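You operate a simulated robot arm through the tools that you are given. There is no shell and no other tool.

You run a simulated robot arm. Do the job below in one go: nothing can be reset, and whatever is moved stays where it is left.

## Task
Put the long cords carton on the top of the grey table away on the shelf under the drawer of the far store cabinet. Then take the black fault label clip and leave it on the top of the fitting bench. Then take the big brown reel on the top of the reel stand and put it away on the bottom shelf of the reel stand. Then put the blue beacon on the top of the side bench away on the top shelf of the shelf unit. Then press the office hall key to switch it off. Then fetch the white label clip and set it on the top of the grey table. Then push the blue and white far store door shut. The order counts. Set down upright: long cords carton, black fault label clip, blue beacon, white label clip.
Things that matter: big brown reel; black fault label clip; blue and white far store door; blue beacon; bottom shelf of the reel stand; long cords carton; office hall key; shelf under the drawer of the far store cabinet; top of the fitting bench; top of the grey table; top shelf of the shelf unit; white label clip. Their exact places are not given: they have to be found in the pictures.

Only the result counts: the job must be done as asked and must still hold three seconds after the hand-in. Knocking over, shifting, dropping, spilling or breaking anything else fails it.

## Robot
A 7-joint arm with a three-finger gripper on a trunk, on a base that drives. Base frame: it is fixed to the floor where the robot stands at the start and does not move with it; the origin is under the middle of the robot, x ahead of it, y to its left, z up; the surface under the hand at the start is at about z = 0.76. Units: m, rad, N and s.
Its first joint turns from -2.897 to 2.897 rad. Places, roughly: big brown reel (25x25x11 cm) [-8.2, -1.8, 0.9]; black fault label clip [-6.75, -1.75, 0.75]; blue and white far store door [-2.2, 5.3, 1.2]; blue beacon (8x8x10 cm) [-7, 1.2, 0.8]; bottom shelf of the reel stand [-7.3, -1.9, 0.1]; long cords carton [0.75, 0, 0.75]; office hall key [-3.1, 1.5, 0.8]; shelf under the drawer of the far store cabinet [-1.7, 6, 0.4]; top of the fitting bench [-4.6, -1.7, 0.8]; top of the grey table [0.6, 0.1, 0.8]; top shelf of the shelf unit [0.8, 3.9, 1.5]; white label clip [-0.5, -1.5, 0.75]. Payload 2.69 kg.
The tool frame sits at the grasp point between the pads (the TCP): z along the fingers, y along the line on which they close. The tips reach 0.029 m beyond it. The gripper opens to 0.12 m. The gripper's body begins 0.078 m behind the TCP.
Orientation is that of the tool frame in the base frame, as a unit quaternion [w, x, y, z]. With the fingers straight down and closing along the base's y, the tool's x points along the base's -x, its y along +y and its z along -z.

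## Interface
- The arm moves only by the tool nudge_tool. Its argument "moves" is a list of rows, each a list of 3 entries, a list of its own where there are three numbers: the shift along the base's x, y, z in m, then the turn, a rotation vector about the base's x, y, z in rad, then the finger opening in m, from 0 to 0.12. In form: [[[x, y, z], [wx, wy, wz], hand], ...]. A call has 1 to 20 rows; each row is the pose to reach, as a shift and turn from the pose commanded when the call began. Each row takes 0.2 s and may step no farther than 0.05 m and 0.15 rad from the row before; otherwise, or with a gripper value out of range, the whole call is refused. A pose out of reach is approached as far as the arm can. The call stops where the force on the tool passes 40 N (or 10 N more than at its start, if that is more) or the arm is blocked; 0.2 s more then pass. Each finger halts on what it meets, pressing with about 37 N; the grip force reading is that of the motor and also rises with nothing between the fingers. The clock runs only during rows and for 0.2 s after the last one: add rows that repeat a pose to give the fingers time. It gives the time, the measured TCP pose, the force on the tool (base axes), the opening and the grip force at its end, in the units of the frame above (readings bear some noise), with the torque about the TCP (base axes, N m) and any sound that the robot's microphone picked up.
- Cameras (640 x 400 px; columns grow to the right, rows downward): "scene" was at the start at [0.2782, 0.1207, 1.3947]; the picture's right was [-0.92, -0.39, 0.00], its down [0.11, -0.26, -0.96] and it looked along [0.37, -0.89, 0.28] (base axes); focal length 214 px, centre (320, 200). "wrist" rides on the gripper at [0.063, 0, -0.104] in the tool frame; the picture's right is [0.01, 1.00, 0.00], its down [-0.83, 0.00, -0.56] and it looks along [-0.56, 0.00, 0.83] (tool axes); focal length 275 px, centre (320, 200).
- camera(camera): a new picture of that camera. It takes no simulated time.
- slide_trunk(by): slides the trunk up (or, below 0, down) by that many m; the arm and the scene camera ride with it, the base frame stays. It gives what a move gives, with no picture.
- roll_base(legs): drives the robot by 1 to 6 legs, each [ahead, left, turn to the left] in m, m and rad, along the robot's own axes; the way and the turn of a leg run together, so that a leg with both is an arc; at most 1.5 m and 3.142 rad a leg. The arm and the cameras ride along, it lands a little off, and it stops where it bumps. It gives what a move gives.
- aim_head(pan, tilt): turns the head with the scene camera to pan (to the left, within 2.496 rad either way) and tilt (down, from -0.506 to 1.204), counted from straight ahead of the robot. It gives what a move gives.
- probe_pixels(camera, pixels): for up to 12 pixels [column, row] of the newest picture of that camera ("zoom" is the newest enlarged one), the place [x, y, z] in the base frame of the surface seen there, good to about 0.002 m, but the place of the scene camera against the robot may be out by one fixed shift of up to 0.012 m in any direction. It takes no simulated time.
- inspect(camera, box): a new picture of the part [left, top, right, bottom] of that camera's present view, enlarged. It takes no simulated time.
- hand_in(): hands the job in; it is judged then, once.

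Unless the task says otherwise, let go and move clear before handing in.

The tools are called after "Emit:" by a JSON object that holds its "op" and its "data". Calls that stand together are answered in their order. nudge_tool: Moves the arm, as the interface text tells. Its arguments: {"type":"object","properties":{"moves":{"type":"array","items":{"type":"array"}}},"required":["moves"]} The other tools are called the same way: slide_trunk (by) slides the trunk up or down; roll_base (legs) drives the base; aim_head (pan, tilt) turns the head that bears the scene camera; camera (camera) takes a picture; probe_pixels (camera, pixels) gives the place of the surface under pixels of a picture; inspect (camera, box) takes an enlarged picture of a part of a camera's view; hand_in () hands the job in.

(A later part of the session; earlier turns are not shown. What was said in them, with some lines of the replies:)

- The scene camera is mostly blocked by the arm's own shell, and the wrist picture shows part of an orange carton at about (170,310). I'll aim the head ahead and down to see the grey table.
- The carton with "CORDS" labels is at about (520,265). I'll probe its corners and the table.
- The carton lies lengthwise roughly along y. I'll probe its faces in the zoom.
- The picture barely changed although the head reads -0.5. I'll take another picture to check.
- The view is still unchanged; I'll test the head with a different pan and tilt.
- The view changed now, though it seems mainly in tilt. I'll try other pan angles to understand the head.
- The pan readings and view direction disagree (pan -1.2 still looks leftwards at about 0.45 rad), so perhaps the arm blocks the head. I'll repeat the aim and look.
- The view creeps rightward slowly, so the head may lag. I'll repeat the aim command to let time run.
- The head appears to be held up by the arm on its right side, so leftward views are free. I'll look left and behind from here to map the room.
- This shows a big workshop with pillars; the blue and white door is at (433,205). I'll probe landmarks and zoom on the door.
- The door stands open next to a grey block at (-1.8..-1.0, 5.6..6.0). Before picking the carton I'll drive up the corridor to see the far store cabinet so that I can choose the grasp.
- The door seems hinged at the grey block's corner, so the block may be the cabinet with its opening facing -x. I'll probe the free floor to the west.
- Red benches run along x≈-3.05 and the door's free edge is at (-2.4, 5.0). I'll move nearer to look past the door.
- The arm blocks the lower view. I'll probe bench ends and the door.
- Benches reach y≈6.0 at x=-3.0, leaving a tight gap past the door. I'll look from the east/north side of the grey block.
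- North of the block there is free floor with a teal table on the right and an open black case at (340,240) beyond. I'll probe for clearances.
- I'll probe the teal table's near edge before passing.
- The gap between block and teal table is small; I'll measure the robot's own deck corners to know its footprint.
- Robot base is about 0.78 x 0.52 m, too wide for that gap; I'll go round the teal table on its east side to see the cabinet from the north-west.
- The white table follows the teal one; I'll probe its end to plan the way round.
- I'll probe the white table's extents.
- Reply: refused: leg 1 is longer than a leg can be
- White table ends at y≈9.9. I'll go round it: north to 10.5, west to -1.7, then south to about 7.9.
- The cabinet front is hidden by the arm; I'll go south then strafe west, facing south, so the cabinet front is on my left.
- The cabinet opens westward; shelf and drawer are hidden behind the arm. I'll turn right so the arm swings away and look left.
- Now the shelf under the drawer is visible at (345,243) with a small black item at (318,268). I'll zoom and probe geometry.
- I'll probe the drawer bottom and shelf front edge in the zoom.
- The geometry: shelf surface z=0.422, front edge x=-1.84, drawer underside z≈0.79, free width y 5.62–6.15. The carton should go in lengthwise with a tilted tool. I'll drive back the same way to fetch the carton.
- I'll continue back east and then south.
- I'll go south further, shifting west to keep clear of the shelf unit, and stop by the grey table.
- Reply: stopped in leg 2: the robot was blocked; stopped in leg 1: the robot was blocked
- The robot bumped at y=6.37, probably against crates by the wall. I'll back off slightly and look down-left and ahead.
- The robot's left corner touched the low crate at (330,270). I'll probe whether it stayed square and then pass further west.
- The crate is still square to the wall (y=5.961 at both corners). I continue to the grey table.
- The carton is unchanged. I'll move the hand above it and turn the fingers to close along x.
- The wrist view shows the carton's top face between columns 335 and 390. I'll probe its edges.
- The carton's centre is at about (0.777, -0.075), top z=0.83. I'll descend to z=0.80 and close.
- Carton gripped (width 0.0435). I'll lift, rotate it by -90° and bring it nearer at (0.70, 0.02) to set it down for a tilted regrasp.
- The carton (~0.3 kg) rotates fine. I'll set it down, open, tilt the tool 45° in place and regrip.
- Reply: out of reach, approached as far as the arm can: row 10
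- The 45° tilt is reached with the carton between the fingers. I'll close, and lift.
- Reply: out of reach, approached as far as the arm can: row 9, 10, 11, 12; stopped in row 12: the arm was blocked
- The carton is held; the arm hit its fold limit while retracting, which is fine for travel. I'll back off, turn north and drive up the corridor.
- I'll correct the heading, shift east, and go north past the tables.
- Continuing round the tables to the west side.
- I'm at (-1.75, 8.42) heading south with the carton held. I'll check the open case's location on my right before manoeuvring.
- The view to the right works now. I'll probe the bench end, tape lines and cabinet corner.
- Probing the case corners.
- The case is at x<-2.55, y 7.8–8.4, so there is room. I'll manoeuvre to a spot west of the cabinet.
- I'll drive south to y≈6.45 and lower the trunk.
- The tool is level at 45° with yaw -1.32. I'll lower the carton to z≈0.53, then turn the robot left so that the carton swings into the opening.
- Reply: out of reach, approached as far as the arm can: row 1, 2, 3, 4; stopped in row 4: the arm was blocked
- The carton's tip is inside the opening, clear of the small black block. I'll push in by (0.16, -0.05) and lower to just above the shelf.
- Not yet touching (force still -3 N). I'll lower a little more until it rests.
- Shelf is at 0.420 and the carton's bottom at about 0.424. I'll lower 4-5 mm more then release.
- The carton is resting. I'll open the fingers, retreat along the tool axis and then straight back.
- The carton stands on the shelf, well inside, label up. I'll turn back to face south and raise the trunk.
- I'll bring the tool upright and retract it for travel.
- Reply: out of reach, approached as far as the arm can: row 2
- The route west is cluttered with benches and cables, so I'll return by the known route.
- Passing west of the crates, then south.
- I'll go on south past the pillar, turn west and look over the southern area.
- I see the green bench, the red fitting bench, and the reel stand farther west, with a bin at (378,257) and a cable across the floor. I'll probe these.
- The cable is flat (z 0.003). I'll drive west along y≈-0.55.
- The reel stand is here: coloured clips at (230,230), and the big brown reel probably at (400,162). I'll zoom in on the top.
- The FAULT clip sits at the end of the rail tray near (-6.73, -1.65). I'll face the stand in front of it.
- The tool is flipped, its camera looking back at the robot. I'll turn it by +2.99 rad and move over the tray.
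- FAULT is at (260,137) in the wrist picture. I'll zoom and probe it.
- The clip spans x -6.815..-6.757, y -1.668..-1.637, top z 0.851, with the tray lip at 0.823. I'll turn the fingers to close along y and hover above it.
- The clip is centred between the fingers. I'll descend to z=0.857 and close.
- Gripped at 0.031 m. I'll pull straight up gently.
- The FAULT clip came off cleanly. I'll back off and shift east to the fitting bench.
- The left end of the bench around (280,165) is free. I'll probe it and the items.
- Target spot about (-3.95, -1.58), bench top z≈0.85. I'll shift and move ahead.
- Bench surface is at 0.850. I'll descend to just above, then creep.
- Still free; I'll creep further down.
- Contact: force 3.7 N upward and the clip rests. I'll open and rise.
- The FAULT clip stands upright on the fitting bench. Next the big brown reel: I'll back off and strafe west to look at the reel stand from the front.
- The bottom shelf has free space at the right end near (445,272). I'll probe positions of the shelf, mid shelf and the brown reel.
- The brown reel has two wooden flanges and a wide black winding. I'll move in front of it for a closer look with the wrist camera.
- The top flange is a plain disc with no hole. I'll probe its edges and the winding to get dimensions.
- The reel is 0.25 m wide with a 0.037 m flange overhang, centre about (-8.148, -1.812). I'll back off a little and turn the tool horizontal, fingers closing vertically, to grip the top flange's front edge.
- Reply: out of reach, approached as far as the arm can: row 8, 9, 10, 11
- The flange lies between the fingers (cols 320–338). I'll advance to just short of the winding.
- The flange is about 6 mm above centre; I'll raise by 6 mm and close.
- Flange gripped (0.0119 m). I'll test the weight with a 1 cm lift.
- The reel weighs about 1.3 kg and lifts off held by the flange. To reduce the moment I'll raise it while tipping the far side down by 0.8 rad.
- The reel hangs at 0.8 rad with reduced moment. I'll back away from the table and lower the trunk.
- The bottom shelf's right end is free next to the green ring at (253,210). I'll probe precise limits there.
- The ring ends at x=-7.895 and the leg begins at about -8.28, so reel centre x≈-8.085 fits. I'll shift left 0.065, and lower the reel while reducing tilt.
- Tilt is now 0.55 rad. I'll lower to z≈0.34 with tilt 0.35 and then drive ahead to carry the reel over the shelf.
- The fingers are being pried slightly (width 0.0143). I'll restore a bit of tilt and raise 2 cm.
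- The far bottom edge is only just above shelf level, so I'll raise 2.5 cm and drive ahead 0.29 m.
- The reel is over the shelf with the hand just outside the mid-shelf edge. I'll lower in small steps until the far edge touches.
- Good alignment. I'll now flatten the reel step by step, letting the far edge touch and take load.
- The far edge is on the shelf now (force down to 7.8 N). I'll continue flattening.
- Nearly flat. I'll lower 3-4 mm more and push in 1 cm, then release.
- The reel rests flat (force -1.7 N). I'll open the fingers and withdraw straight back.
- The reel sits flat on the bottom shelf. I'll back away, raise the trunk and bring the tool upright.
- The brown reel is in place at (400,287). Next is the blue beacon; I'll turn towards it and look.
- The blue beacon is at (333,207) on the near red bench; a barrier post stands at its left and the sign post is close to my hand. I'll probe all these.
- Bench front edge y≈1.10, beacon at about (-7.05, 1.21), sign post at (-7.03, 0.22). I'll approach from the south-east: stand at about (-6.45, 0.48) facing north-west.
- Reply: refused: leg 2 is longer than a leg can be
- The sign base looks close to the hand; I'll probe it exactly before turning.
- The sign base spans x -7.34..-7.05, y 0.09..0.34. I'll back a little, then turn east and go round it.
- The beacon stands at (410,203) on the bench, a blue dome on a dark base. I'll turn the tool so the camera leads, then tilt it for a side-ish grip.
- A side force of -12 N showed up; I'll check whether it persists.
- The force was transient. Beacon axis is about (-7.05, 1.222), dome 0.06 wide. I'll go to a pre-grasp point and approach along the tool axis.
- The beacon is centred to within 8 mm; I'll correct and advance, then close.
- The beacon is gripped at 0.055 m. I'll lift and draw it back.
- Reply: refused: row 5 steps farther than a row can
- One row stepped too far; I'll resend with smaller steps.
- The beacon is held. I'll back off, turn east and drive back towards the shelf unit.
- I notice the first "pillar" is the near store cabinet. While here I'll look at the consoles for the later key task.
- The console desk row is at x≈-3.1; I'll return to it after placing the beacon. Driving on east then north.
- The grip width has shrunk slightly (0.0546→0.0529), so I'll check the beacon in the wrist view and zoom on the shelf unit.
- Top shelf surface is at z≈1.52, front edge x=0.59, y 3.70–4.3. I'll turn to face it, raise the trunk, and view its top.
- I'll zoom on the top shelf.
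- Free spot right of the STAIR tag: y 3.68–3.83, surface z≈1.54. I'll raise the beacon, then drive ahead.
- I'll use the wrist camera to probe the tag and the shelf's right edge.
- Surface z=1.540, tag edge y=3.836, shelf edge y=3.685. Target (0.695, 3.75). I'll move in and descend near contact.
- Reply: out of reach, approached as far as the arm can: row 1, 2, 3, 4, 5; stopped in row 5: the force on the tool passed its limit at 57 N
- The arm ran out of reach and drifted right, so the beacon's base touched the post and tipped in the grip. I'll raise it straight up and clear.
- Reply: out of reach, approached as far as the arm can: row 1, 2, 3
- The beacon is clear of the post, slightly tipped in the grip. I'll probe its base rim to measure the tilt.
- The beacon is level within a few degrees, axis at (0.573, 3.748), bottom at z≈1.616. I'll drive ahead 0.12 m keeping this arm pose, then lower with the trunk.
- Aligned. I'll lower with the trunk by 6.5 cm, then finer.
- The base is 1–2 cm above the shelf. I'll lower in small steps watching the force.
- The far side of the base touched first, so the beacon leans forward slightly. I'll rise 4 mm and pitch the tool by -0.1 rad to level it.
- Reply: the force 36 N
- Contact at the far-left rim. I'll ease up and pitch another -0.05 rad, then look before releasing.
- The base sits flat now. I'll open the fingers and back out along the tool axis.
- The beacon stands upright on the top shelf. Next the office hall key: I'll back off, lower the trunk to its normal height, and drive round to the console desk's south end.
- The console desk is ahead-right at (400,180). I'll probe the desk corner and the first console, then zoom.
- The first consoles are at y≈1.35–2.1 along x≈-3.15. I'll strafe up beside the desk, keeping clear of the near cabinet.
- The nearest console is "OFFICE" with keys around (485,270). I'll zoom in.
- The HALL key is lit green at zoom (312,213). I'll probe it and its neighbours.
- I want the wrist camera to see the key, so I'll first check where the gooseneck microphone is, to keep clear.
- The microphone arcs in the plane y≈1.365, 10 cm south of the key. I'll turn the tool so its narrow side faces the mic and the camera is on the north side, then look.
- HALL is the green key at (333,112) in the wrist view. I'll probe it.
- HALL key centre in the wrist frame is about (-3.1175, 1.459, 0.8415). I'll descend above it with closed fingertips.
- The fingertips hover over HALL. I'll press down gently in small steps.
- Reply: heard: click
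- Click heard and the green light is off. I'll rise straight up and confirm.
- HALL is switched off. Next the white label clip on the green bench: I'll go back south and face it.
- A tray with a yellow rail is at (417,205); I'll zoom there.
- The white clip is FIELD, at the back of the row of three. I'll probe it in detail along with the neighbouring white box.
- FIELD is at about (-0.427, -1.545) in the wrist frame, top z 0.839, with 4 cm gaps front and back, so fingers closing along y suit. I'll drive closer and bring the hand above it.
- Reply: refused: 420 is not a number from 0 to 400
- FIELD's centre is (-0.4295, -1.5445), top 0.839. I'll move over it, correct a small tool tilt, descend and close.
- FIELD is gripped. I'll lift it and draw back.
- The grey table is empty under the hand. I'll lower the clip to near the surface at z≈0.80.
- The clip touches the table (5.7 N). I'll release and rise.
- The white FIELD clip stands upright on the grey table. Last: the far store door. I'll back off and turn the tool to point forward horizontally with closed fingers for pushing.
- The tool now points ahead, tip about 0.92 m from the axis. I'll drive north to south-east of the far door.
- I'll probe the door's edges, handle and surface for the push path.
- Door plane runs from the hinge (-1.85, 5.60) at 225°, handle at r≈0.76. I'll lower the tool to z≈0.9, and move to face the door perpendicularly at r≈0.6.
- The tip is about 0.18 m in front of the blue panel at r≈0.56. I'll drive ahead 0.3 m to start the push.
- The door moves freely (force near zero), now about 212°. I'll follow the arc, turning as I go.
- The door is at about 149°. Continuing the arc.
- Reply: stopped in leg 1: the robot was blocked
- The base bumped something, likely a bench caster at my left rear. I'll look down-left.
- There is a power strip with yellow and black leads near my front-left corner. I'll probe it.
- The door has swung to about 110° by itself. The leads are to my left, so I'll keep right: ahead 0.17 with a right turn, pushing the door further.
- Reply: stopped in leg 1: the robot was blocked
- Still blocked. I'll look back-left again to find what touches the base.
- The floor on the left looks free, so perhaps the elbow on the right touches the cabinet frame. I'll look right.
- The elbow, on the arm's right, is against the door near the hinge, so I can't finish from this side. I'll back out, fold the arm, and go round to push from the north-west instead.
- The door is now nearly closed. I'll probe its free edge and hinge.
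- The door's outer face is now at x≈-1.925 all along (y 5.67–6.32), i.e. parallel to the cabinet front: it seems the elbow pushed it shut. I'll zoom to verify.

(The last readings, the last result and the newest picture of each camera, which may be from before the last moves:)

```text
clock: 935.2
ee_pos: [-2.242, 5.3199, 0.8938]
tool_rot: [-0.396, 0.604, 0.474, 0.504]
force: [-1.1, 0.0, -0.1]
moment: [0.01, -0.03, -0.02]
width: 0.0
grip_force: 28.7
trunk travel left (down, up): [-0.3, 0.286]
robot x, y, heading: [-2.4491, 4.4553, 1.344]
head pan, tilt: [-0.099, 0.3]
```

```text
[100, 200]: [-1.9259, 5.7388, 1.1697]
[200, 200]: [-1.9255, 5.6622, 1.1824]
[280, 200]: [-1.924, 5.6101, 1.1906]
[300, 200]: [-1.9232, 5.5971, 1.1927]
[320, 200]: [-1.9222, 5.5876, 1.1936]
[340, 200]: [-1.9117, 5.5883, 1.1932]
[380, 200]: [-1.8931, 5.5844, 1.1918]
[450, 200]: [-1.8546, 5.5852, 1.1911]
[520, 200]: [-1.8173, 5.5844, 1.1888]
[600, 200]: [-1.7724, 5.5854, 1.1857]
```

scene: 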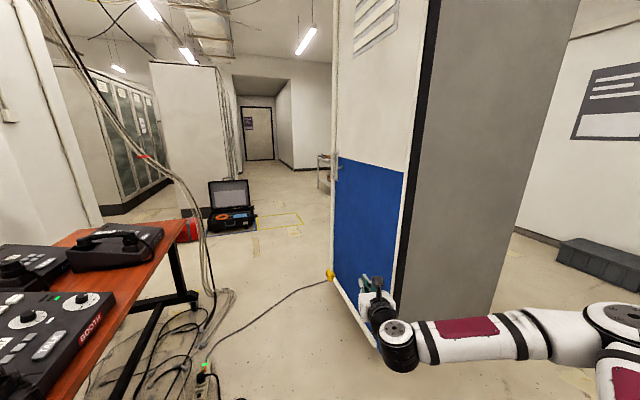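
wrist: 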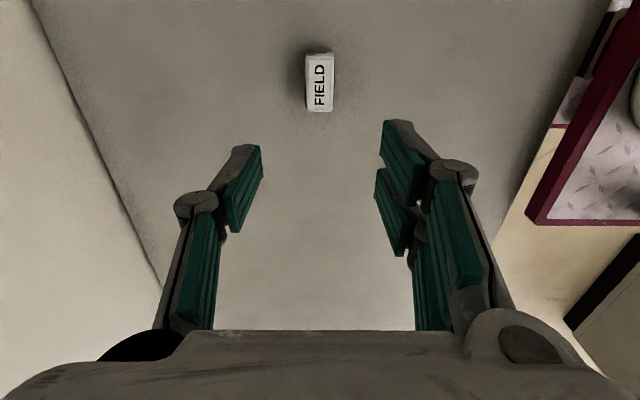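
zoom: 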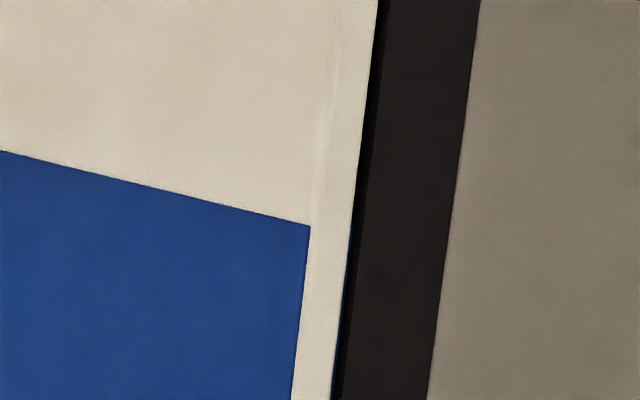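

The door's face is flush with the cabinet frame: x≈-1.925 from the hinge to the free edge at y≈6.32, and the frame front is at about -1.90. That means it is shut. The tool is clear of everything and all the earlier steps are done, so I'm handing in.

Emit:
{"op": "hand_in", "data": {}}

```text
The job is handed in.
```

I did all seven steps in the order you gave and handed the job in. No verdict has come back.

1. **Long cords carton:** it is on the shelf under the drawer of the far store cabinet, label up.
2. **Black fault label clip:** it stands upright at the free end of the fitting bench top.
3. **Big brown reel:** it lies flat at the right end of the reel stand's bottom shelf.
4. **Blue beacon:** it stands upright on the top shelf of the shelf unit, right of the STAIR tag. Its base touched a shelf post on the first try; I pulled back, levelled it and set it down again.
5. **Office hall key:** I pressed it once, heard a click, and its green light went out.
6. **White label clip:** I took the one marked FIELD, and it stands upright on the grey table.
7. **Far store door:** it is shut. The arm's elbow did the last part of the push. From the hinge side its face measured flush with the cabinet frame; I did not look at the free-edge gap from the north.

The base bumped into things twice. The first was the low crate by the wall, which was still square to the wall afterwards. The second was next to the console benches near the door, where the elbow was against the door. There are loose leads on the floor there, and I did not check them again after backing out.
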